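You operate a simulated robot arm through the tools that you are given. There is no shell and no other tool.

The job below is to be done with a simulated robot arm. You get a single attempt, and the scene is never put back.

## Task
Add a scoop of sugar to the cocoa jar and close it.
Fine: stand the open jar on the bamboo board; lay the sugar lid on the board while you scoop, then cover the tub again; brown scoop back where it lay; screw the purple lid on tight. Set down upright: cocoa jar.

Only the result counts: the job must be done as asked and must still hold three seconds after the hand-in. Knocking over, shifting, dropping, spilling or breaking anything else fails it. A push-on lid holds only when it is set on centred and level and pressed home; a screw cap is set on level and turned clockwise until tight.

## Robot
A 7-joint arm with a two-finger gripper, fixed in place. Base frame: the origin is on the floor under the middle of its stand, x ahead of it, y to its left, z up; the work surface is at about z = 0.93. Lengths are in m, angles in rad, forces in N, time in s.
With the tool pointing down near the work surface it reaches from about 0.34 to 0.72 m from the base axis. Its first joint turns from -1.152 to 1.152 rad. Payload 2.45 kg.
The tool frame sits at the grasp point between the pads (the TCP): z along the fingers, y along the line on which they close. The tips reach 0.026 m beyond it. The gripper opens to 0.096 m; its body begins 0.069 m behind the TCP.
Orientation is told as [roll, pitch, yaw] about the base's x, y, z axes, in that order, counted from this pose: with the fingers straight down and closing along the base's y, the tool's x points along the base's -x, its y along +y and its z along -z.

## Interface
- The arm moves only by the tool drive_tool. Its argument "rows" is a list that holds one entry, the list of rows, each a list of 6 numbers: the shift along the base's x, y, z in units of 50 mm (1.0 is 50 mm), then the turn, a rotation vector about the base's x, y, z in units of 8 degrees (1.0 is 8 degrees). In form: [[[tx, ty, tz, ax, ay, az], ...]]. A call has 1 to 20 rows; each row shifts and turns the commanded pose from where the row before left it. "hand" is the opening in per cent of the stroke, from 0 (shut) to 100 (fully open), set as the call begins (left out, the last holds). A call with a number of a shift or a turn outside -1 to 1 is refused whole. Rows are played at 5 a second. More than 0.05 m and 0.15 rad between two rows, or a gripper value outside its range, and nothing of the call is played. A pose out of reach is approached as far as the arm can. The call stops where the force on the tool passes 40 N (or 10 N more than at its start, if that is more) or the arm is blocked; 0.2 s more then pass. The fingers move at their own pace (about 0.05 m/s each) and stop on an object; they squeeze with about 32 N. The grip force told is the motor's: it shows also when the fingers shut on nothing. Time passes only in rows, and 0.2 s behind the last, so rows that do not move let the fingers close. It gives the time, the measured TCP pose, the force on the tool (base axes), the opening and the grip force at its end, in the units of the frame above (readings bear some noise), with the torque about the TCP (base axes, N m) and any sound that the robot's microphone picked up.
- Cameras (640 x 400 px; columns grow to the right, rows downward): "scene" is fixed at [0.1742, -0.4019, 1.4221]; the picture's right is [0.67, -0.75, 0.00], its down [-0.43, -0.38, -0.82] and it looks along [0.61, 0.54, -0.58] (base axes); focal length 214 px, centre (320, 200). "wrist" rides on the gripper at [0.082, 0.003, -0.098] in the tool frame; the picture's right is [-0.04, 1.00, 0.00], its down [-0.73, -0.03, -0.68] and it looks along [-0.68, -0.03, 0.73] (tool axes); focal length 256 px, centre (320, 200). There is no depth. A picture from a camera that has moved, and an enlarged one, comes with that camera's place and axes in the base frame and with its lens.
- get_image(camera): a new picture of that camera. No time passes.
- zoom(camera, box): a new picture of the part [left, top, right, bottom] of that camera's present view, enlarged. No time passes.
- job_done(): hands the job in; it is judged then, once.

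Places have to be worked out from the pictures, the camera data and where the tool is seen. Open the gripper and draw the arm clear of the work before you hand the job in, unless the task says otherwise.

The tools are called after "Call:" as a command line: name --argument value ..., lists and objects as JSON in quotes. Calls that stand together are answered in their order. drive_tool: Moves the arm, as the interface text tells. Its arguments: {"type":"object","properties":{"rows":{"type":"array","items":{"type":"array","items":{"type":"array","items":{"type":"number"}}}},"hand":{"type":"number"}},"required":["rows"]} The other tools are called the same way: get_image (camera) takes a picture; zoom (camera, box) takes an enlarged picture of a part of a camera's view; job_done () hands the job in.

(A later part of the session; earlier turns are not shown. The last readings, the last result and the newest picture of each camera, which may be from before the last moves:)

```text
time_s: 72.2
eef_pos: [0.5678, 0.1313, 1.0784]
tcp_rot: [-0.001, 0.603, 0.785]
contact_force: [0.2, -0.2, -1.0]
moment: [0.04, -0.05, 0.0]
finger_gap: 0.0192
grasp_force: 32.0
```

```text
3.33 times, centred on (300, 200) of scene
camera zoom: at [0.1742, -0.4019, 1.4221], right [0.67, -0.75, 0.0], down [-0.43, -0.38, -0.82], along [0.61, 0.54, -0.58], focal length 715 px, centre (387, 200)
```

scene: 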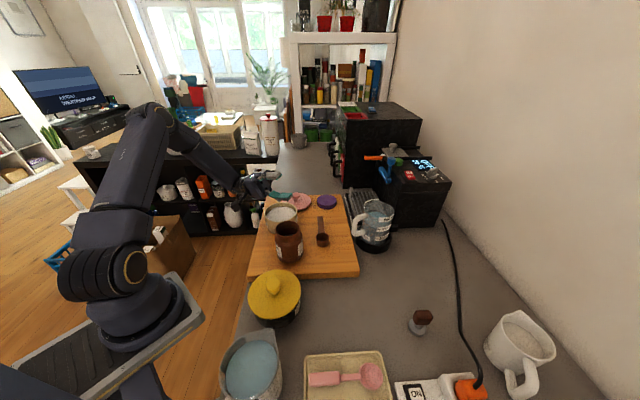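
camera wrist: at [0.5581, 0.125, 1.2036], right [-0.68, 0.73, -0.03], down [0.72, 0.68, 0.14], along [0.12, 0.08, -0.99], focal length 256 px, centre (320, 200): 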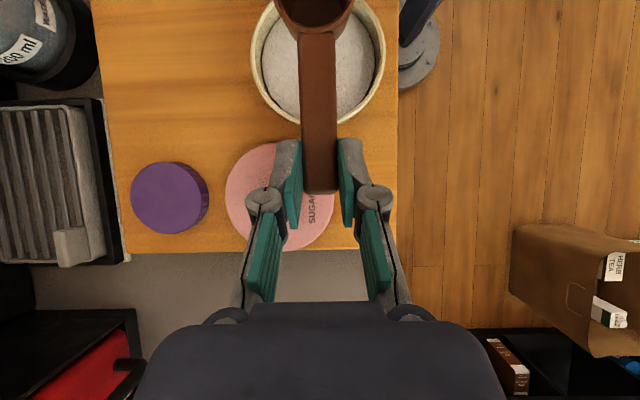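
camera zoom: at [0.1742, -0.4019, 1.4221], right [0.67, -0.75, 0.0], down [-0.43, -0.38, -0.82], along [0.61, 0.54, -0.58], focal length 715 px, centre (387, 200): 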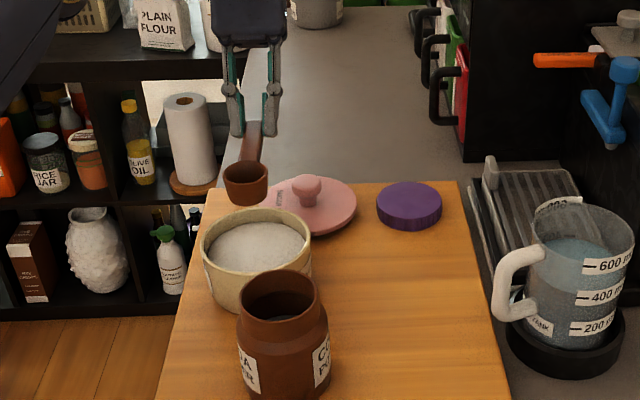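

The bowl hovers above the tub's centre line. I now tip the scoop bowl-down about 60° around the bowl, keeping the bowl in place above the sugar.

Call:
drive_tool --rows '[[[-0.044, -0.044, 0.266, 0.707, -0.707, 0], [-0.071, -0.071, 0.256, 0.707, -0.707, 0], [-0.095, -0.095, 0.24, 0.707, -0.707, 0], [-0.117, -0.117, 0.22, 0.707, -0.707, 0], [-0.137, -0.137, 0.194, 0.707, -0.707, 0], [-0.156, -0.156, 0.164, 0.707, -0.707, 0], [-0.17, -0.17, 0.134, 0.707, -0.707, 0], [-0.09, -0.09, 0.052, 0.354, -0.354, 0], [0, 0, 0, 0, 0, 0]]]'

Call:
get_image --camera "wrist"

Call:
zoom --camera "scene" --box '[230, 140, 350, 260]'

```text
time_s: 74.2
eef_pos: [0.5253, 0.0864, 1.153]
tcp_rot: [-0.002, -0.444, 0.786]
contact_force: [0.7, -0.5, -1.7]
moment: [-0.03, 0.0, 0.01]
finger_gap: 0.0191
grasp_force: 32.2
```

```text
taken
camera wrist: at [0.4399, 0.0064, 1.2055], right [-0.68, 0.73, 0.01], down [0.28, 0.24, 0.93], along [0.68, 0.64, -0.37], focal length 256 px, centre (320, 200)
```

wrist: 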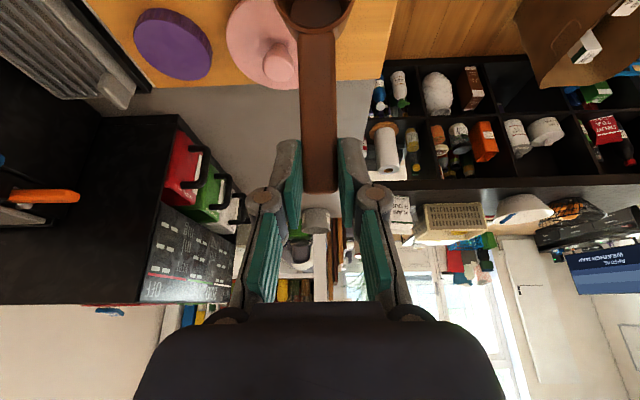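

```text
3.33 times, centred on (290, 200) of scene
camera zoom: at [0.1741, -0.4019, 1.4221], right [0.67, -0.75, 0.0], down [-0.43, -0.38, -0.82], along [0.61, 0.54, -0.58], focal length 715 px, centre (420, 200)
```

zoom: 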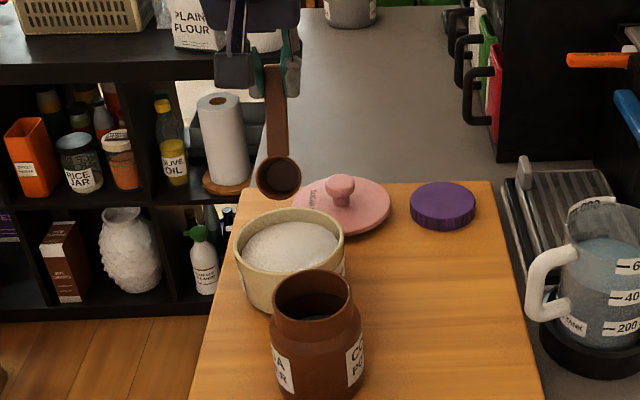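

The bowl hangs centred over the tub at z ≈ 1.06. I lower it into the sugar, slowing down near the surface.

Call:
drive_tool --rows '[[[0, 0, -0.3, 0, 0, 0], [0, 0, -0.3, 0, 0, 0], [0, 0, -0.3, 0, 0, 0], [0, 0, -0.3, 0, 0, 0], [0, 0, -0.2, 0, 0, 0], [0, 0, -0.12, 0, 0, 0], [0, 0, 0, 0, 0, 0]]]'

Call:
zoom --camera "scene" --box '[250, 170, 330, 250]'

Call:
get_image --camera "wrist"

```text
time_s: 75.8
eef_pos: [0.5245, 0.0854, 1.0778]
tcp_rot: [-0.003, -0.444, 0.786]
contact_force: [0.8, 0.0, -0.5]
moment: [-0.01, -0.02, 0.0]
finger_gap: 0.0189
grasp_force: 31.5
```

```text
5.00 times, centred on (290, 210) of scene
camera zoom: at [0.1742, -0.4019, 1.4221], right [0.67, -0.75, 0.0], down [-0.43, -0.38, -0.82], along [0.61, 0.54, -0.58], focal length 1072 px, centre (470, 150)
```

zoom: 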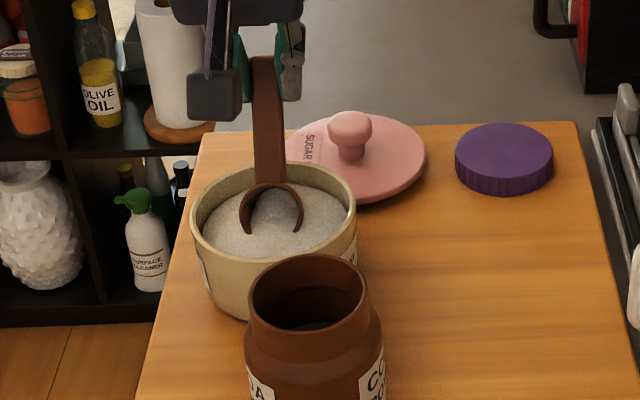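

```text
taken
camera wrist: at [0.4402, 0.0066, 1.1298], right [-0.68, 0.73, 0.01], down [0.28, 0.24, 0.93], along [0.68, 0.64, -0.37], focal length 256 px, centre (320, 200)
```

wrist: 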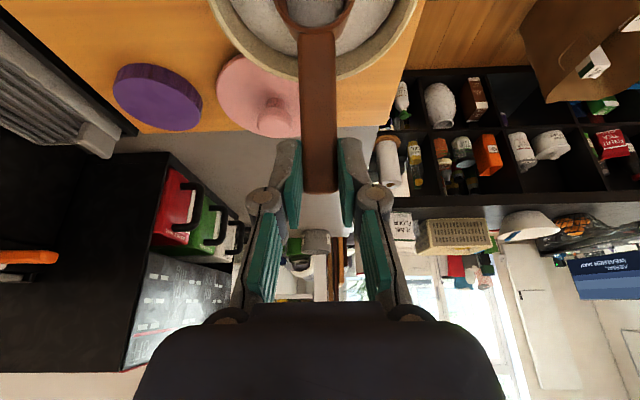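

The bowl is already half buried with no resistance. I go 12 mm deeper, then check.

Call:
drive_tool --rows '[[[0, 0, -0.12, 0, 0, 0], [0, 0, -0.12, 0, 0, 0], [0, 0, 0, 0, 0, 0]]]'

Call:
zoom --camera "scene" --box '[250, 170, 330, 250]'

```text
time_s: 76.6
eef_pos: [0.5245, 0.0865, 1.0649]
tcp_rot: [-0.002, -0.444, 0.786]
contact_force: [0.3, 0.2, -0.1]
moment: [0.04, -0.03, -0.02]
finger_gap: 0.0193
grasp_force: 32.1
```

```text
5.00 times, centred on (290, 210) of scene
camera zoom: at [0.1742, -0.4019, 1.4221], right [0.67, -0.75, 0.0], down [-0.43, -0.38, -0.82], along [0.61, 0.54, -0.58], focal length 1072 px, centre (470, 150)
```

zoom: 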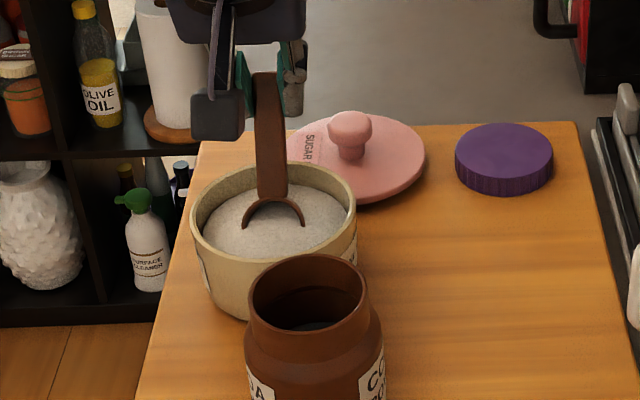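

The bowl is nearly fully buried. I now sweep forward while levelling, then rise with the bowl level.

Call:
drive_tool --rows '[[[0.053, 0.053, -0.057, -0.354, 0.354, 0], [0.053, 0.053, -0.057, -0.354, 0.354, 0], [0.053, 0.053, -0.075, -0.354, 0.354, 0], [0.053, 0.053, -0.075, -0.354, 0.354, 0], [0.053, 0.053, -0.09, -0.354, 0.354, 0], [0.053, 0.053, -0.09, -0.354, 0.354, 0], [0.05, 0.05, -0.093, -0.354, 0.354, 0], [0.05, 0.05, -0.093, -0.354, 0.354, 0], [0.046, 0.046, -0.065, -0.354, 0.354, 0], [0.046, 0.046, -0.065, -0.354, 0.354, 0], [0.041, 0.041, -0.025, -0.354, 0.354, 0], [0.041, 0.041, -0.025, -0.354, 0.354, 0], [0.029, 0.029, -0.01, -0.354, 0.354, 0], [0.029, 0.029, -0.01, -0.354, 0.354, 0], [0.02, 0.02, 0.03, -0.34, 0.34, 0], [0, 0, 0.1, 0, 0, 0], [0, 0, 0, 0, 0, 0]]]'

Call:
zoom --camera "scene" --box '[250, 150, 340, 240]'

Call:
get_image --camera "wrist"

```text
time_s: 80.2
eef_pos: [0.5565, 0.1195, 1.031]
tcp_rot: [-0.004, 0.601, 0.785]
contact_force: [0.3, -0.4, -0.1]
moment: [0.05, -0.05, -0.03]
finger_gap: 0.0193
grasp_force: 31.5
```

```text
4.44 times, centred on (295, 195) of scene
camera zoom: at [0.1742, -0.4019, 1.4221], right [0.67, -0.75, 0.0], down [-0.43, -0.38, -0.82], along [0.61, 0.54, -0.58], focal length 953 px, centre (431, 222)
```

zoom: 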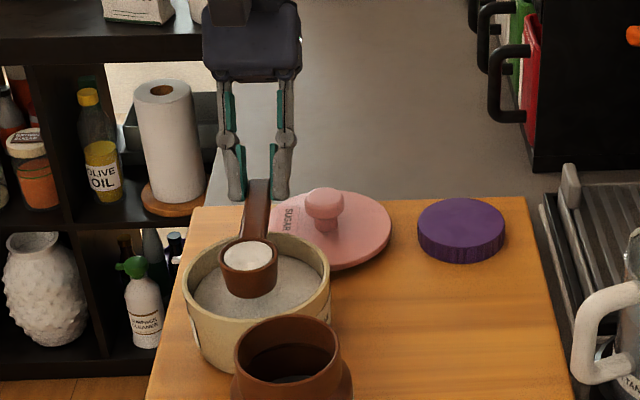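

```text
taken
camera wrist: at [0.547, 0.114, 1.1563], right [-0.68, 0.73, -0.03], down [0.72, 0.68, 0.14], along [0.12, 0.08, -0.99], focal length 256 px, centre (320, 200)
```

wrist: 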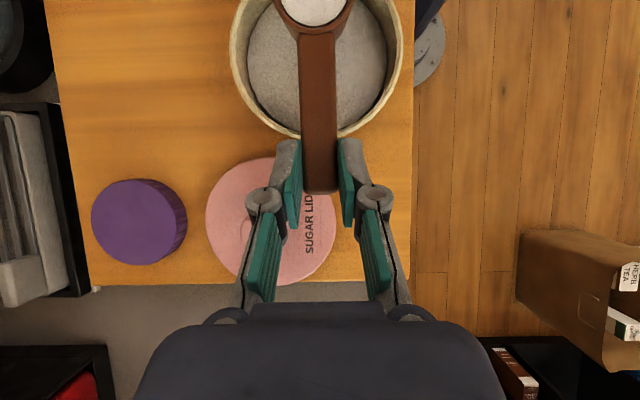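

The scoop is full of sugar and level. I lift it gently straight up and then carry it over to the jar.

Call:
drive_tool --rows '[[[0, 0, 0.05, 0, 0, 0], [0, 0, 0.1, 0, 0, 0], [0, 0, 0.15, 0, 0, 0], [0, 0, 0.2, 0, 0, 0], [0, 0, 0.2, 0, 0, 0], [0, 0, 0.2, 0, 0, 0], [0, 0, 0.2, 0, 0, 0], [0, 0, 0.2, 0, 0, 0], [0, 0, 0.2, 0, 0, 0], [0, 0, 0.15, 0, 0, 0], [0, 0, 0.1, 0, 0, 0], [0, 0, 0.05, 0, 0, 0], [0, 0, 0, 0, 0, 0]]]'

Call:
zoom --camera "scene" --box '[240, 140, 340, 240]'

Call:
get_image --camera "wrist"

```text
time_s: 83.0
eef_pos: [0.558, 0.1206, 1.1201]
tcp_rot: [-0.003, 0.6, 0.788]
contact_force: [0.1, 0.7, -0.5]
moment: [0.05, -0.04, -0.01]
finger_gap: 0.0193
grasp_force: 32.4
```

```text
4.00 times, centred on (290, 190) of scene
camera zoom: at [0.1742, -0.4019, 1.4221], right [0.67, -0.75, 0.0], down [-0.43, -0.38, -0.82], along [0.61, 0.54, -0.58], focal length 858 px, centre (440, 240)
```

zoom: 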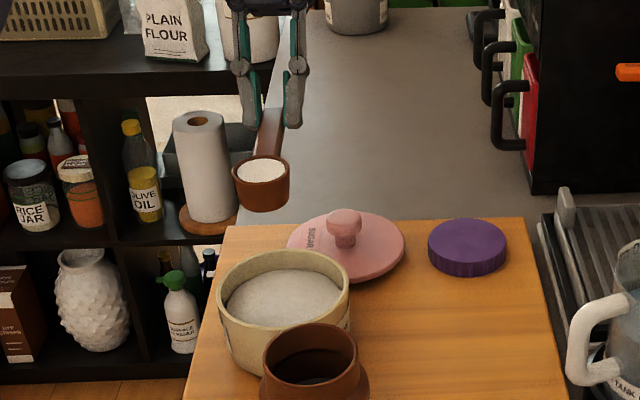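

```text
taken
camera wrist: at [0.5468, 0.1144, 1.2465], right [-0.69, 0.73, -0.03], down [0.72, 0.68, 0.15], along [0.12, 0.08, -0.99], focal length 256 px, centre (320, 200)
```

wrist: 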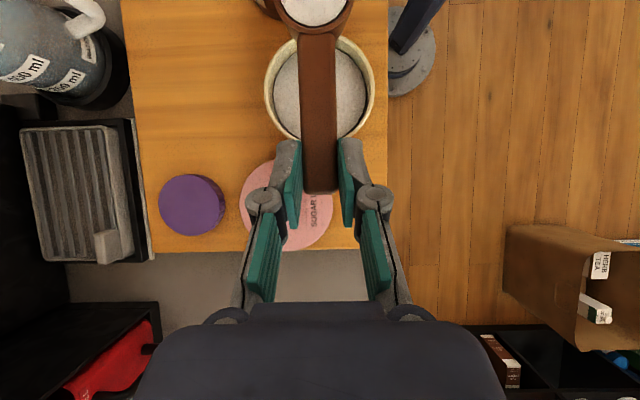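

The bowl carries a full level load. I move slowly over to the jar, keeping it level.

Call:
drive_tool --rows '[[[-0.024, -0.055, 0, 0, 0, 0], [-0.047, -0.11, 0, 0, 0, 0], [-0.071, -0.165, 0, 0, 0, 0], [-0.079, -0.184, 0, 0, 0, 0], [-0.079, -0.184, 0, 0, 0, 0], [-0.079, -0.184, 0, 0, 0, 0], [-0.079, -0.184, 0, 0, 0, 0], [-0.079, -0.184, 0, 0, 0, 0], [-0.079, -0.184, 0, 0, 0, 0], [-0.079, -0.184, 0, 0, 0, 0], [-0.079, -0.184, 0, 0, 0, 0], [-0.071, -0.165, 0, 0, 0, 0], [-0.047, -0.11, 0, 0, 0, 0], [-0.039, -0.092, 0, 0, 0, 0], [-0.024, -0.055, 0, 0, 0, 0], [0, 0, 0, 0, 0, 0]]]'

Call:
zoom --camera "scene" --box '[240, 150, 360, 270]'

Call:
get_image --camera "wrist"

```text
time_s: 86.4
eef_pos: [0.5095, 0.0092, 1.1216]
tcp_rot: [-0.004, 0.6, 0.786]
contact_force: [0.0, -0.6, -1.4]
moment: [0.06, -0.07, 0.02]
finger_gap: 0.0193
grasp_force: 32.0
```

```text
3.33 times, centred on (300, 210) of scene
camera zoom: at [0.1742, -0.4019, 1.4221], right [0.67, -0.75, 0.0], down [-0.43, -0.38, -0.82], along [0.61, 0.54, -0.58], focal length 715 px, centre (387, 167)
```

zoom: 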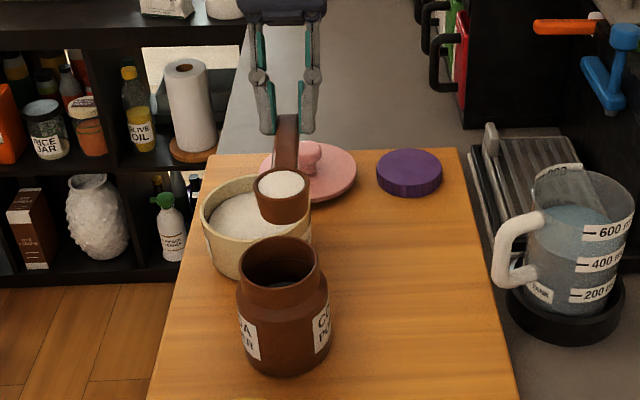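

```text
taken
camera wrist: at [0.4988, 0.0025, 1.2468], right [-0.69, 0.73, -0.03], down [0.72, 0.68, 0.15], along [0.12, 0.08, -0.99], focal length 256 px, centre (320, 200)
```

wrist: 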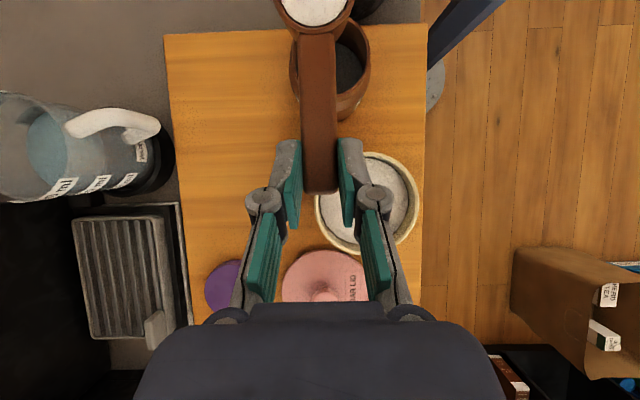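

The bowl is aligned with the jar's mouth, about 9 mm to the side opposite the pour, as intended. I lower it to just above the rim.

Call:
drive_tool --rows '[[[0, 0, -0.08, 0, 0, 0], [0, 0, -0.14, 0, 0, 0], [0, 0, -0.16, 0, 0, 0], [0, 0, -0.16, 0, 0, 0], [0, 0, -0.16, 0, 0, 0], [0, 0, -0.12, 0, 0, 0], [0, 0, -0.08, 0, 0, 0], [0, 0, 0, 0, 0, 0]]]'

Call:
zoom --camera "scene" --box '[250, 180, 340, 270]'

Call:
get_image --camera "wrist"

```text
time_s: 88.2
eef_pos: [0.5094, 0.0094, 1.075]
tcp_rot: [-0.004, 0.602, 0.786]
contact_force: [-0.4, 0.3, -1.0]
moment: [0.03, -0.02, 0.02]
finger_gap: 0.0194
grasp_force: 32.2
```

```text
4.44 times, centred on (295, 225) of scene
camera zoom: at [0.1742, -0.4019, 1.4221], right [0.67, -0.75, 0.0], down [-0.43, -0.38, -0.82], along [0.61, 0.54, -0.58], focal length 953 px, centre (431, 89)
```

zoom: 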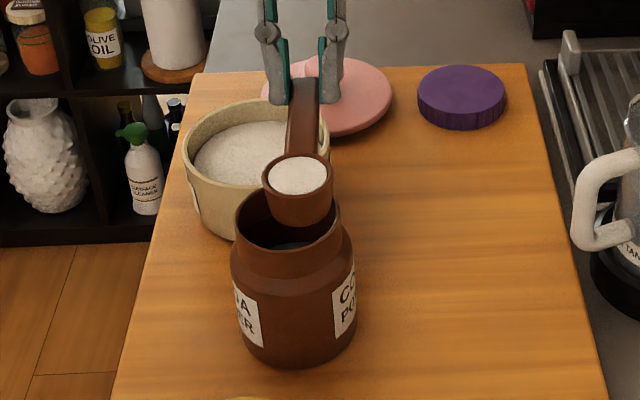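

```text
taken
camera wrist: at [0.499, 0.0026, 1.201], right [-0.68, 0.73, -0.03], down [0.72, 0.68, 0.14], along [0.12, 0.08, -0.99], focal length 256 px, centre (320, 200)
```

wrist: 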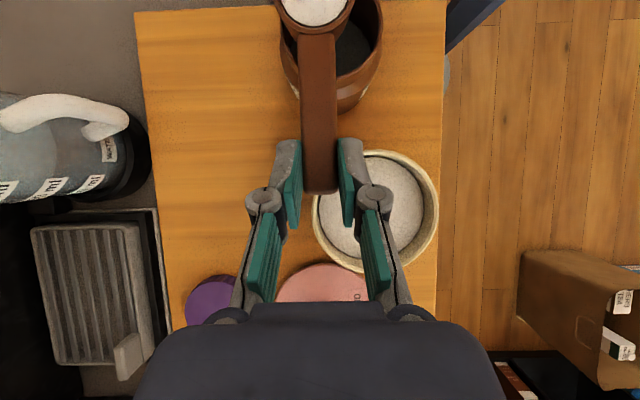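

The bowl sits just above the mouth, inside the rim's outline. I pour by rolling about the handle axis at a gentle rate, to about 80° first.

Call:
drive_tool --rows '[[[-0.015, 0.015, 0, -0.354, -0.354, 0], [-0.015, 0.015, -0.002, -0.354, -0.354, 0], [-0.015, 0.015, -0.004, -0.354, -0.354, 0], [-0.015, 0.015, -0.005, -0.354, -0.354, 0], [-0.015, 0.015, -0.007, -0.354, -0.354, 0], [-0.014, 0.014, -0.008, -0.354, -0.354, 0], [-0.014, 0.014, -0.01, -0.354, -0.354, 0], [-0.014, 0.014, -0.011, -0.354, -0.354, 0], [-0.013, 0.013, -0.012, -0.354, -0.354, 0], [-0.013, 0.013, -0.013, -0.354, -0.354, 0], [-0.012, 0.012, -0.015, -0.354, -0.354, 0], [-0.011, 0.011, -0.016, -0.354, -0.354, 0], [0, 0, 0, 0, 0, 0]]]'

Call:
zoom --camera "scene" --box '[240, 170, 340, 270]'

Call:
get_image --camera "wrist"

```text
time_s: 91.0
eef_pos: [0.5015, 0.0166, 1.07]
tcp_rot: [-0.936, 0.387, 0.312]
contact_force: [-0.7, -0.5, 0.0]
moment: [0.02, -0.02, 0.01]
finger_gap: 0.0191
grasp_force: 32.8
```

```text
4.00 times, centred on (290, 220) of scene
camera zoom: at [0.1742, -0.4019, 1.4221], right [0.67, -0.75, 0.0], down [-0.43, -0.38, -0.82], along [0.61, 0.54, -0.58], focal length 858 px, centre (440, 120)
```

zoom: 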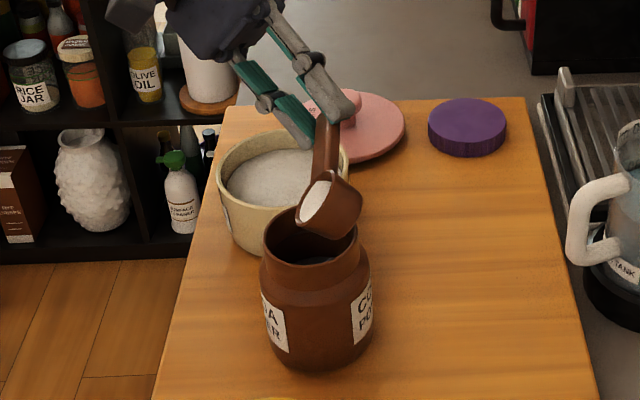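

```text
taken
camera wrist: at [0.4242, 0.0774, 1.1513], right [-0.44, 0.48, -0.76], down [0.64, 0.76, 0.12], along [0.64, -0.43, -0.64], focal length 256 px, centre (320, 200)
```

wrist: 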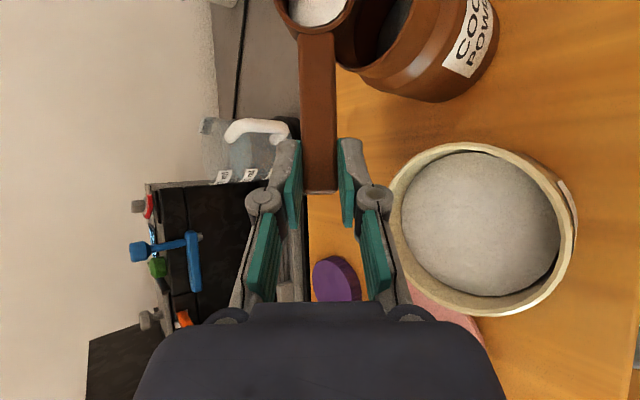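

At 48° the sugar still holds in the bowl; its low lip is over the mouth. I keep rolling to about 80°.

Call:
drive_tool --rows '[[[-0.01, 0.01, -0.017, -0.354, -0.354, 0], [-0.009, 0.009, -0.018, -0.354, -0.354, 0], [-0.008, 0.008, -0.019, -0.354, -0.354, 0], [-0.007, 0.007, -0.02, -0.354, -0.354, 0], [-0.006, 0.006, -0.02, -0.354, -0.354, 0], [-0.005, 0.005, -0.021, -0.354, -0.354, 0], [-0.004, 0.004, -0.021, -0.354, -0.354, 0], [-0.003, 0.003, -0.022, -0.354, -0.354, 0], [0, 0, 0, 0, 0, 0], [0, 0, 0, 0, 0, 0]]]'

Call:
zoom --camera "scene" --box '[240, 170, 340, 270]'

Call:
get_image --camera "wrist"

```text
time_s: 93.2
eef_pos: [0.4988, 0.0195, 1.0624]
tcp_rot: [-1.431, 0.097, 0.192]
contact_force: [-0.1, 0.3, -0.9]
moment: [0.03, -0.06, 0.03]
finger_gap: 0.0191
grasp_force: 32.2
```

```text
4.00 times, centred on (290, 220) of scene
camera zoom: at [0.1742, -0.4019, 1.4221], right [0.67, -0.75, 0.0], down [-0.43, -0.38, -0.82], along [0.61, 0.54, -0.58], focal length 858 px, centre (440, 120)
```

zoom: 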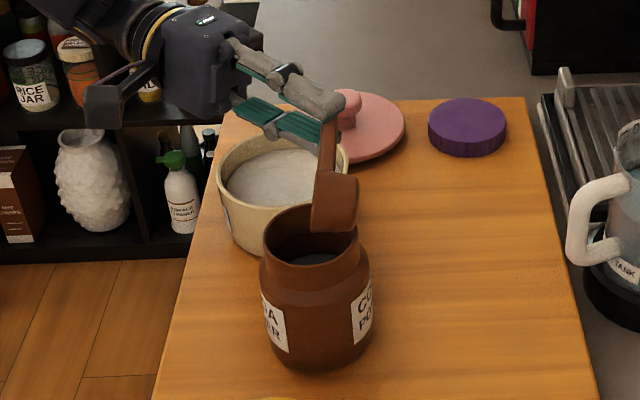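

```text
taken
camera wrist: at [0.4015, 0.1001, 1.0795], right [-0.08, 0.13, -0.99], down [0.6, 0.8, 0.05], along [0.79, -0.59, -0.14], focal length 256 px, centre (320, 200)
```

wrist: 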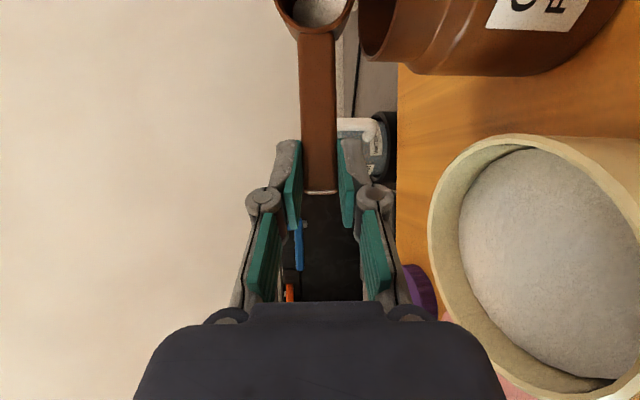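

At 80° the sugar in the bowl looks lower, so it's flowing. I check the jar's mouth and the board around it before rolling further.

Call:
zoom --camera "scene" --box '[280, 200, 350, 270]'

Call:
zoom --camera "wrist" --box '[250, 0, 450, 100]'

```text
5.71 times, centred on (315, 235) of scene
camera zoom: at [0.1742, -0.4019, 1.4221], right [0.67, -0.75, 0.0], down [-0.43, -0.38, -0.82], along [0.61, 0.54, -0.58], focal length 1226 px, centre (349, 0)
```

zoom: 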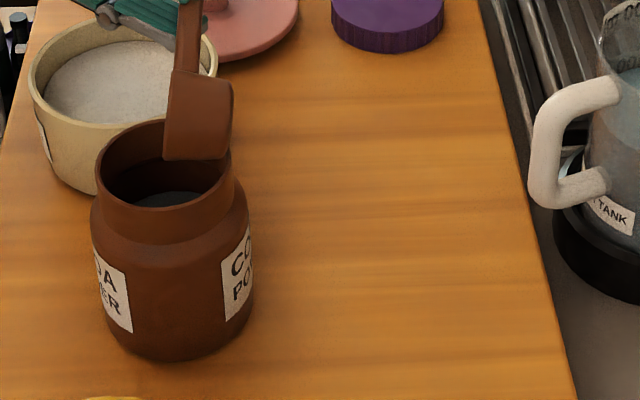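

```text
3.20 times, centred on (350, 50) of wrist
camera zoom: at [0.4015, 0.1001, 1.0795], right [-0.08, 0.13, -0.99], down [0.6, 0.8, 0.05], along [0.79, -0.59, -0.14], focal length 819 px, centre (224, 680)
```

zoom: 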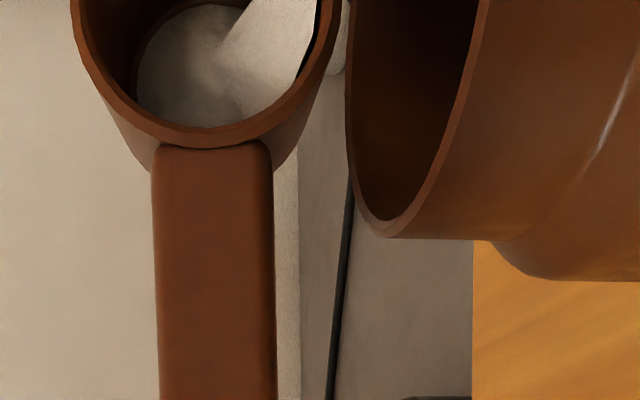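

The sugar is streaming over the lip into the mouth; nothing is on the board. I hold a moment, then roll further while raising slightly, to empty the bowl.

Call:
drive_tool --rows '[[[0, 0, 0, 0, 0, 0], [0, 0, 0, 0, 0, 0], [0, 0, 0, 0, 0, 0], [0, 0, 0, 0, 0, 0], [0, 0, 0.0, -0.354, -0.354, 0], [0, 0, 0, -0.354, -0.354, 0], [0, 0, 0, -0.354, -0.354, 0], [0, 0, 0, 0, 0, 0], [0, 0, 0, 0, 0, 0], [0, 0, 0, 0, 0, 0]]]'

Call:
zoom --camera "scene" --box '[270, 180, 350, 270]'

Call:
zoom --camera "wrist" --box '[250, 0, 450, 100]'

```text
time_s: 95.4
eef_pos: [0.4985, 0.0198, 1.0626]
tcp_rot: [-1.605, -0.019, 0.186]
contact_force: [-0.1, -0.5, -0.7]
moment: [0.05, -0.02, -0.01]
finger_gap: 0.0191
grasp_force: 31.7
```

```text
4.44 times, centred on (310, 225) of scene
camera zoom: at [0.1742, -0.4019, 1.4221], right [0.67, -0.75, 0.0], down [-0.43, -0.38, -0.82], along [0.61, 0.54, -0.58], focal length 953 px, centre (364, 89)
```

zoom: 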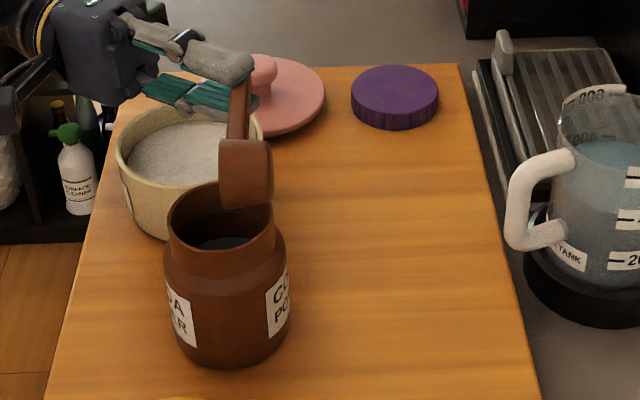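

```text
3.20 times, centred on (350, 50) of wrist
camera zoom: at [0.4007, 0.1012, 1.0529], right [0.07, -0.02, -1.0], down [0.6, 0.8, 0.02], along [0.8, -0.6, 0.06], focal length 819 px, centre (224, 680)
```

zoom: 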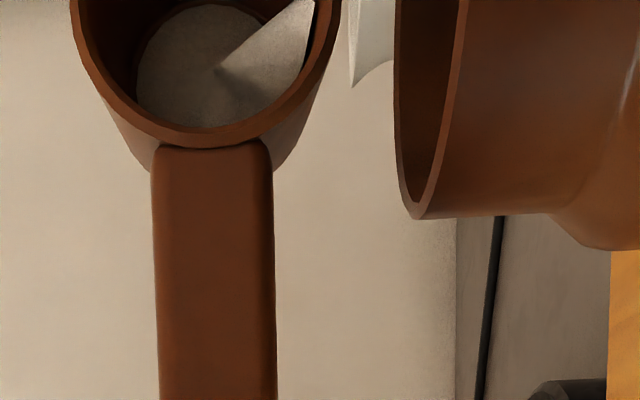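

Some sugar remains as a wedge in the bowl. I raise a little for clearance above the tub and roll on to about 117°.

Call:
drive_tool --rows '[[[0, 0, 0.05, -0.354, -0.354, 0], [0, 0, 0.05, -0.354, -0.354, 0], [0, 0, 0.05, -0.354, -0.354, 0], [0, 0, 0.05, -0.354, -0.354, 0], [0, 0, 0, -0.354, -0.354, 0], [0, 0, 0, -0.354, -0.354, 0], [0, 0, 0, 0, 0, 0], [0, 0, 0, 0, 0, 0], [0, 0, 0, 0, 0, 0]]]'

Call:
zoom --camera "scene" --box '[250, 180, 350, 270]'

Call:
zoom --camera "wrist" --box '[250, 0, 450, 100]'

```text
time_s: 97.4
eef_pos: [0.4987, 0.0208, 1.0719]
tcp_rot: [-1.958, -0.249, 0.235]
contact_force: [0.2, 0.3, -0.9]
moment: [0.05, -0.01, -0.01]
finger_gap: 0.019
grasp_force: 32.3
```

```text
4.44 times, centred on (300, 225) of scene
camera zoom: at [0.1742, -0.4019, 1.4221], right [0.67, -0.75, 0.0], down [-0.43, -0.38, -0.82], along [0.61, 0.54, -0.58], focal length 953 px, centre (409, 89)
```

zoom: 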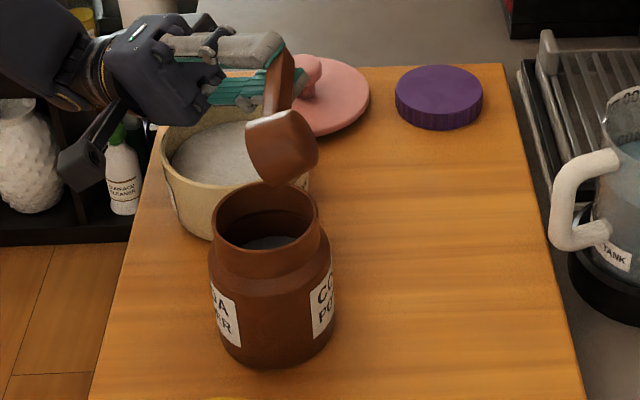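

```text
3.20 times, centred on (350, 50) of wrist
camera zoom: at [0.4106, 0.091, 1.012], right [0.35, -0.3, -0.89], down [0.6, 0.8, -0.04], along [0.72, -0.52, 0.46], focal length 819 px, centre (224, 680)
```

zoom: 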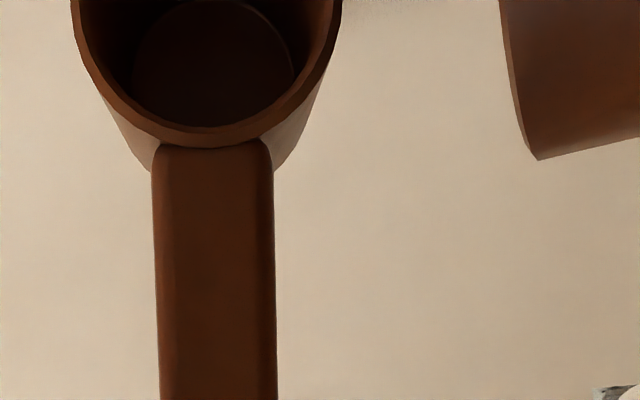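

The bowl is empty and the board is clean. I rise and unroll the scoop back to level.

Call:
drive_tool --rows '[[[0, 0, 0.3, 0, 0, 0], [0, 0, 0.4, 0, 0, 0], [0, 0, 0.3, 0.707, 0.707, 0], [0, 0, 0.2, 0.707, 0.707, 0], [0, 0, 0, 0.707, 0.707, 0], [0, 0, 0, 0.707, 0.707, 0], [0, 0, 0, 0.707, 0.707, 0], [0, 0, 0, 0.707, 0.707, 0], [0, 0, 0, 0.707, 0.707, 0], [0, 0, 0, 0.707, 0.707, 0], [0, 0, 0, 0.707, 0.707, 0], [0, 0, 0, 0.707, 0.707, 0], [0, 0, 0, 0.707, 0.707, 0], [0, 0, 0, 0.707, 0.707, 0], [0, 0, 0, 0.707, 0.707, 0], [0, 0, 0, 0.707, 0.707, 0], [0, 0, 0, 0.357, 0.357, 0], [0, 0, 0, 0, 0, 0]]]'

Call:
get_image --camera "wrist"

Call:
get_image --camera "scene"

```text
time_s: 101.2
eef_pos: [0.4995, 0.0186, 1.1332]
tcp_rot: [0.001, 0.6, 0.789]
contact_force: [-0.9, -0.6, -1.1]
moment: [0.01, -0.05, -0.02]
finger_gap: 0.0189
grasp_force: 31.9
```

```text
taken
camera wrist: at [0.4881, 0.0137, 1.2582], right [-0.69, 0.73, -0.02], down [0.72, 0.68, 0.15], along [0.12, 0.08, -0.99], focal length 256 px, centre (320, 200)
```

wrist: 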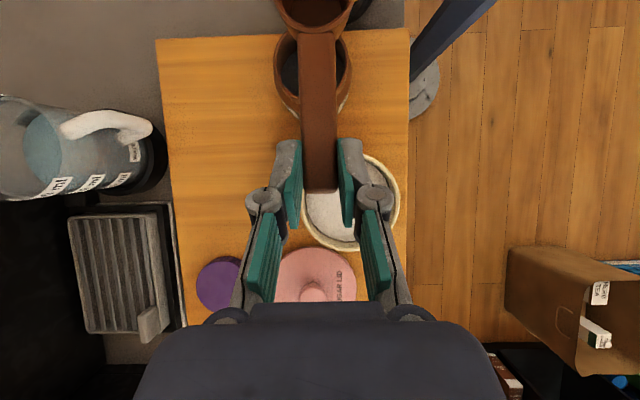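

```text
taken
```

scene: 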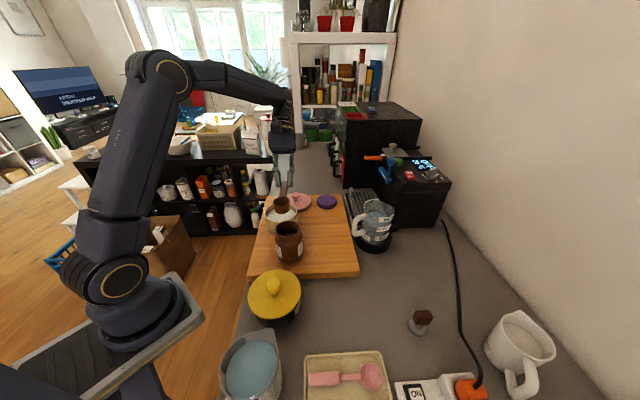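

The scoop is level and firmly held as before. I return it over the place where it lay.

Call:
drive_tool --rows '[[[0.243, -0.117, 0, 0, 0, 0], [0.243, -0.117, 0, 0, 0, 0], [0.243, -0.117, 0, 0, 0, 0], [0.243, -0.117, 0, 0, 0, 0], [0.243, -0.117, 0, 0, 0, 0], [0.243, -0.117, 0, 0, 0, 0], [0.243, -0.117, 0, 0, 0, 0], [0.243, -0.117, 0, 0, 0, 0], [0, 0, -0.4, 0, 0, 0], [0, 0, -0.4, 0, 0, 0], [0, 0, -0.4, 0, 0, 0], [0, 0, -0.4, 0, 0, 0], [0, 0, -0.4, 0, 0, 0], [0, 0, 0, 0, 0, 0]]]'

Call:
get_image --camera "wrist"

Call:
zoom --camera "scene" --box '[290, 160, 370, 250]'

```text
time_s: 104.2
eef_pos: [0.5984, -0.03, 1.0323]
tcp_rot: [-0.002, 0.601, 0.788]
contact_force: [-0.1, -0.2, -0.1]
moment: [0.01, -0.03, -0.01]
finger_gap: 0.0192
grasp_force: 32.3
```

```text
taken
camera wrist: at [0.586, -0.0344, 1.1574], right [-0.68, 0.73, -0.02], down [0.72, 0.68, 0.14], along [0.12, 0.08, -0.99], focal length 256 px, centre (320, 200)
```

wrist: 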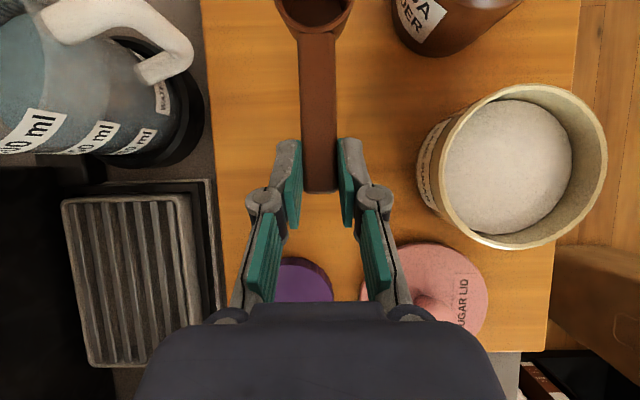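

```text
4.44 times, centred on (330, 205) of scene
camera zoom: at [0.1742, -0.4019, 1.4221], right [0.67, -0.75, 0.0], down [-0.43, -0.38, -0.82], along [0.61, 0.54, -0.58], focal length 953 px, centre (276, 178)
```

zoom: 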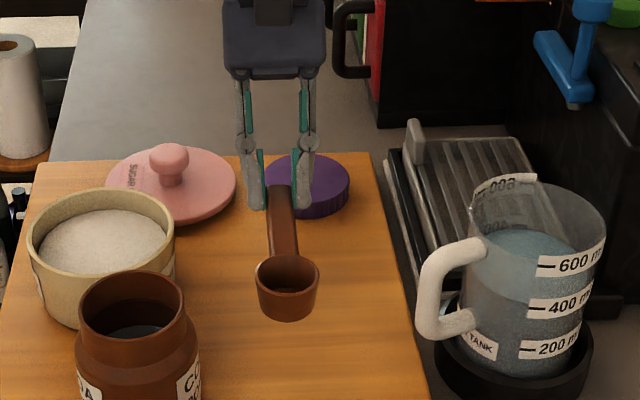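

Position matches the pick-up view within about 1 mm. I lower almost to the original grasp height and compare.

Call:
drive_tool --rows '[[[0, 0.02, -0.3, 0, 0, 0], [0, 0, -0.3, 0, 0, 0], [0, 0, -0.3, 0, 0, 0], [0, 0, -0.2, 0, 0, 0], [0, 0, -0.08, 0, 0, 0], [0, 0, 0, 0, 0, 0]]]'

Call:
zoom --camera "wrist" --box '[220, 0, 420, 260]'

Call:
zoom --camera "scene" --box '[290, 180, 370, 250]'

```text
time_s: 105.6
eef_pos: [0.596, -0.0272, 0.9724]
tcp_rot: [-0.001, 0.604, 0.787]
contact_force: [-0.2, -0.5, -1.5]
moment: [0.04, -0.02, 0.02]
finger_gap: 0.0191
grasp_force: 32.0
```

```text
1.54 times, centred on (320, 130) of wrist
camera zoom: at [0.5854, -0.0323, 1.0986], right [-0.68, 0.73, -0.02], down [0.72, 0.68, 0.14], along [0.12, 0.08, -0.99], focal length 394 px, centre (320, 308)
```

zoom: 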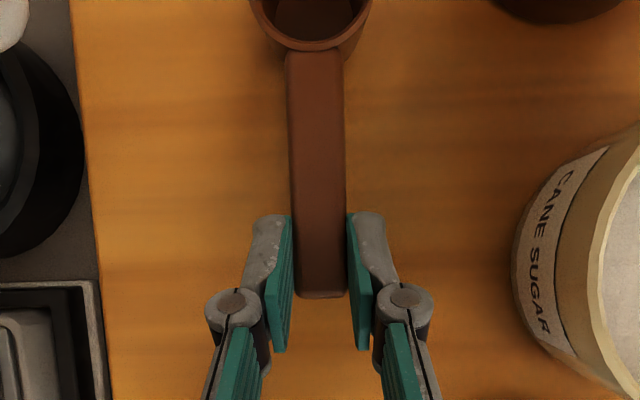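

```text
5.71 times, centred on (330, 215) of scene
camera zoom: at [0.1742, -0.4019, 1.4221], right [0.67, -0.75, 0.0], down [-0.43, -0.38, -0.82], along [0.61, 0.54, -0.58], focal length 1226 px, centre (263, 114)
```

zoom: 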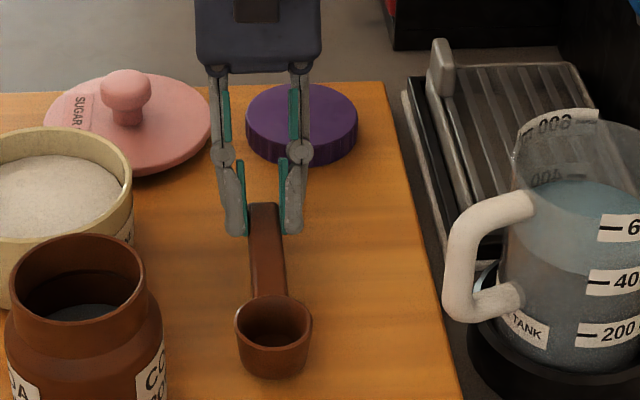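

The scoop is about 3 mm above the board and 1.4 mm off to one side. I correct that and lower in 1 mm steps until it touches.

Call:
drive_tool --rows '[[[0.012, -0.026, -0.02, 0, 0, 0], [0, 0, -0.02, 0, 0, 0], [0, 0, 0, 0, 0, 0]]]'

Call:
zoom --camera "scene" --box '[290, 180, 370, 250]'

```text
time_s: 106.4
eef_pos: [0.5966, -0.0283, 0.9712]
tcp_rot: [-0.002, 0.599, 0.788]
contact_force: [0.5, 0.5, -0.6]
moment: [0.03, -0.04, -0.03]
finger_gap: 0.0191
grasp_force: 31.9
```

```text
5.71 times, centred on (330, 215) of scene
camera zoom: at [0.1742, -0.4019, 1.4221], right [0.67, -0.75, 0.0], down [-0.43, -0.38, -0.82], along [0.61, 0.54, -0.58], focal length 1226 px, centre (263, 114)
```

zoom: 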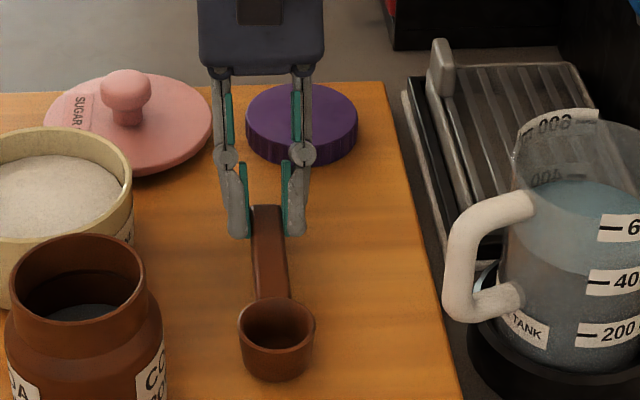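

Alignment now matches the original picture. I keep lowering 1 mm at a time.

Call:
drive_tool --rows '[[[0, 0, -0.02, 0, 0, 0], [0, 0, -0.02, 0, 0, 0], [0, 0, 0, 0, 0, 0]]]'

```text
time_s: 107.2
eef_pos: [0.5963, -0.0277, 0.9704]
tcp_rot: [-0.004, 0.602, 0.786]
contact_force: [0.7, 1.9, 7.2]
moment: [-0.49, 0.54, -0.14]
finger_gap: 0.019
grasp_force: 32.2
```

The bowl has touched down (7 N). I release the handle and let it settle.

Call:
drive_tool --rows '[[[0, 0, 0, 0, 0, 0], [0, 0, 0, 0, 0, 0], [0, 0, 0, 0, 0, 0]]]' --hand 65

Call:
zoom --camera "scene" --box '[290, 180, 370, 250]'

Call:
zoom --camera "wrist" --box '[220, 80, 420, 260]'

```text
time_s: 108.0
eef_pos: [0.5977, -0.0284, 0.9696]
tcp_rot: [-0.002, 0.601, 0.787]
contact_force: [0.2, 0.0, -0.9]
moment: [-0.01, 0.02, 0.02]
finger_gap: 0.0622
grasp_force: 0.0
```

```text
5.71 times, centred on (330, 215) of scene
camera zoom: at [0.1742, -0.4019, 1.4221], right [0.67, -0.75, 0.0], down [-0.43, -0.38, -0.82], along [0.61, 0.54, -0.58], focal length 1226 px, centre (263, 114)
```

zoom: 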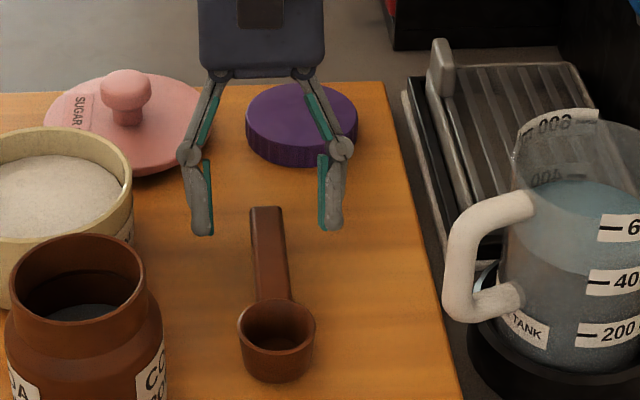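

```text
2.22 times, centred on (320, 170) of wrist
camera zoom: at [0.5864, -0.0339, 1.0951], right [-0.68, 0.73, -0.02], down [0.72, 0.68, 0.15], along [0.12, 0.08, -0.99], focal length 569 px, centre (320, 267)
```

zoom: 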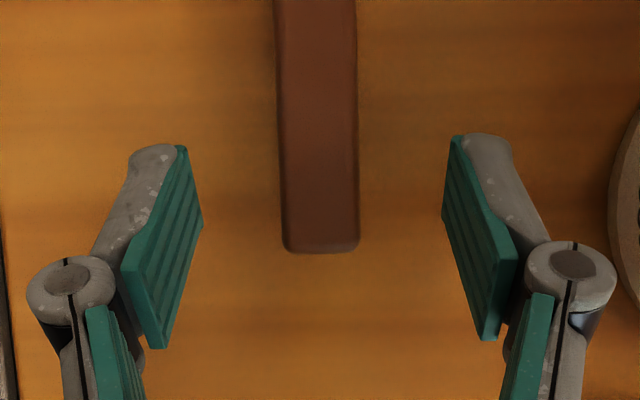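

The scoop lies exactly as in the original picture. I rise, straighten the tool to vertical and move above the sugar lid's knob.

Call:
drive_tool --rows '[[[0, 0, 0.3, 0, 0, 0], [0, 0, 0.6, 0, 0, 0], [0, 0, 0.8, 0, 0, 0], [0, 0, 0.8, 0.61, -0.61, 0], [0, 0, 0.5, 0.61, -0.61, 0], [0.1, 0.7, 0, 0.61, -0.61, 0], [0.1, 0.7, 0, 0.61, -0.61, 0], [0.1, 0.7, 0, 0.61, -0.61, 0], [0.08, 0.69, 0, 0, 0, 0], [0, 0, 0, 0, 0, 0]]]'

Call:
get_image --camera "wrist"

Call:
zoom --camera "scene" --box '[230, 130, 370, 270]'

```text
time_s: 110.2
eef_pos: [0.6177, 0.1128, 1.1196]
tcp_rot: [-0.001, -0.002, 0.786]
contact_force: [-0.6, -0.6, 1.4]
moment: [0.0, -0.02, 0.05]
finger_gap: 0.0622
grasp_force: 0.0
```

```text
taken
camera wrist: at [0.5569, 0.0567, 1.2163], right [-0.68, 0.73, 0.0], down [0.54, 0.5, 0.68], along [0.5, 0.46, -0.73], focal length 256 px, centre (320, 200)
```

wrist: 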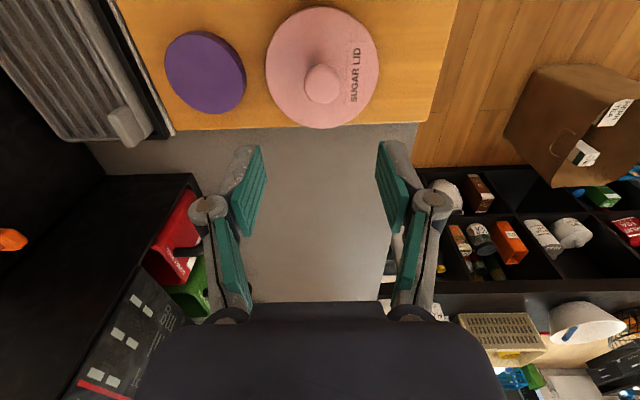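

```text
2.86 times, centred on (300, 200) of scene
camera zoom: at [0.1742, -0.4019, 1.4221], right [0.67, -0.75, 0.0], down [-0.43, -0.38, -0.82], along [0.61, 0.54, -0.58], focal length 613 px, centre (377, 200)
```

zoom: 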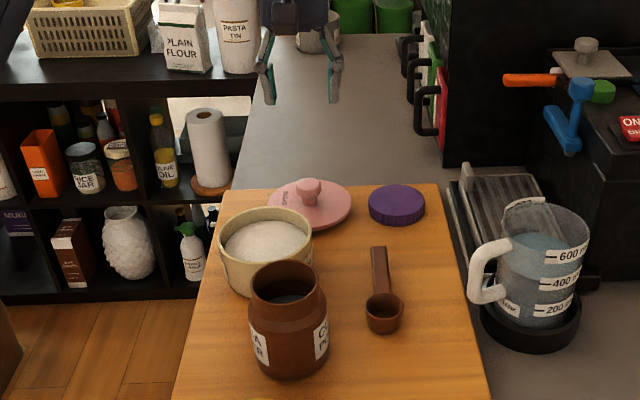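

The knob is under the tool (about 1.5 mm offset, which I correct). I descend to the same relative height at which I held it before.

Call:
drive_tool --rows '[[[-0.03, -0.006, -0.4, 0, 0, 0], [0, 0, -0.5, 0, 0, 0], [0, 0, -0.5, 0, 0, 0], [0, 0, -0.5, 0, 0, 0], [0, 0, -0.4, 0, 0, 0], [0, 0, -0.3, 0, 0, 0], [0, 0, -0.24, 0, 0, 0], [0, 0, 0, 0, 0, 0]]]'

Call:
get_image --camera "wrist"

Call:
zoom --camera "scene" --box '[260, 170, 340, 230]'

```text
time_s: 112.0
eef_pos: [0.6139, 0.1109, 0.9773]
tcp_rot: [-0.001, -0.002, 0.787]
contact_force: [0.5, -0.6, -0.2]
moment: [0.03, 0.01, 0.0]
finger_gap: 0.0624
grasp_force: 0.0
```

```text
taken
camera wrist: at [0.5546, 0.0558, 1.0741], right [-0.68, 0.73, 0.0], down [0.54, 0.5, 0.68], along [0.5, 0.46, -0.73], focal length 256 px, centre (320, 200)
```

wrist: 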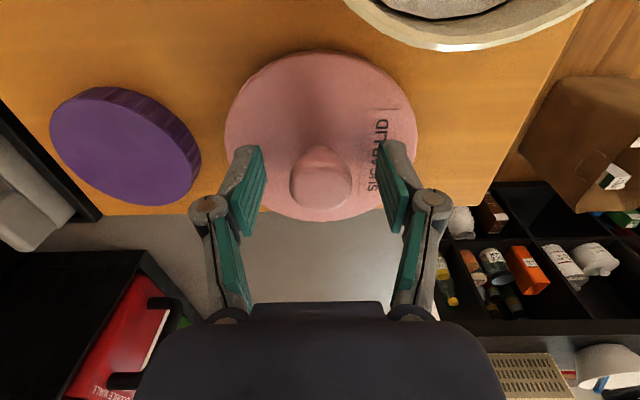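

```text
6.67 times, centred on (300, 200) of scene
camera zoom: at [0.1742, -0.4019, 1.4221], right [0.67, -0.75, 0.0], down [-0.43, -0.38, -0.82], along [0.61, 0.54, -0.58], focal length 1430 px, centre (453, 200)
```

zoom: 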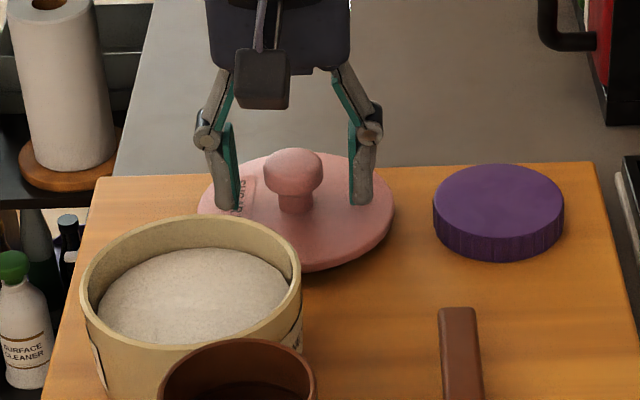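

The knob is centred between the fingers. I close on it.

Call:
drive_tool --rows '[[[0.01, 0.016, 0, 0, 0, 0], [0, 0, 0, 0, 0, 0], [0, 0, 0, 0, 0, 0], [0, 0, 0, 0, 0, 0], [0, 0, 0, 0, 0, 0]]]' --hand 0

Call:
zoom --camera "scene" --box '[260, 170, 340, 230]'

Call:
get_image --camera "wrist"

```text
time_s: 113.2
eef_pos: [0.6156, 0.1129, 0.9781]
tcp_rot: [0.0, -0.001, 0.786]
contact_force: [0.1, 0.4, 1.2]
moment: [0.03, 0.02, 0.02]
finger_gap: 0.0309
grasp_force: 31.9
```

```text
6.67 times, centred on (300, 200) of scene
camera zoom: at [0.1742, -0.4019, 1.4221], right [0.67, -0.75, 0.0], down [-0.43, -0.38, -0.82], along [0.61, 0.54, -0.58], focal length 1430 px, centre (453, 200)
```

zoom: 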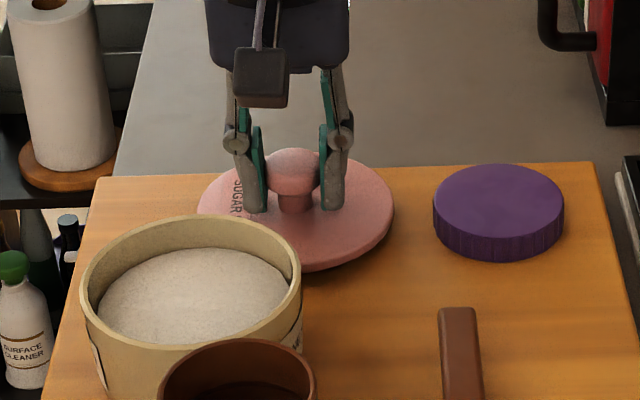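

```text
taken
camera wrist: at [0.5551, 0.0568, 1.0743], right [-0.68, 0.73, 0.0], down [0.54, 0.5, 0.68], along [0.5, 0.46, -0.73], focal length 256 px, centre (320, 200)
```

wrist: 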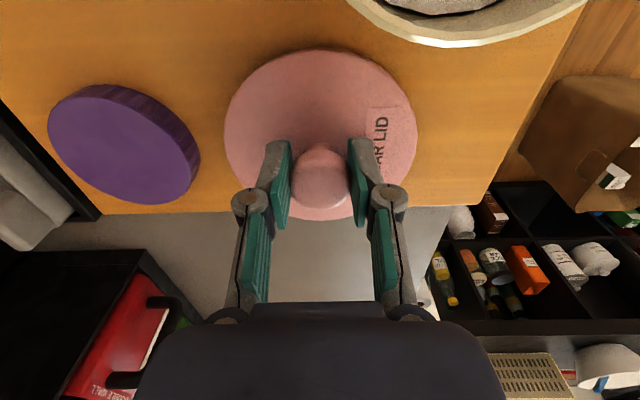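

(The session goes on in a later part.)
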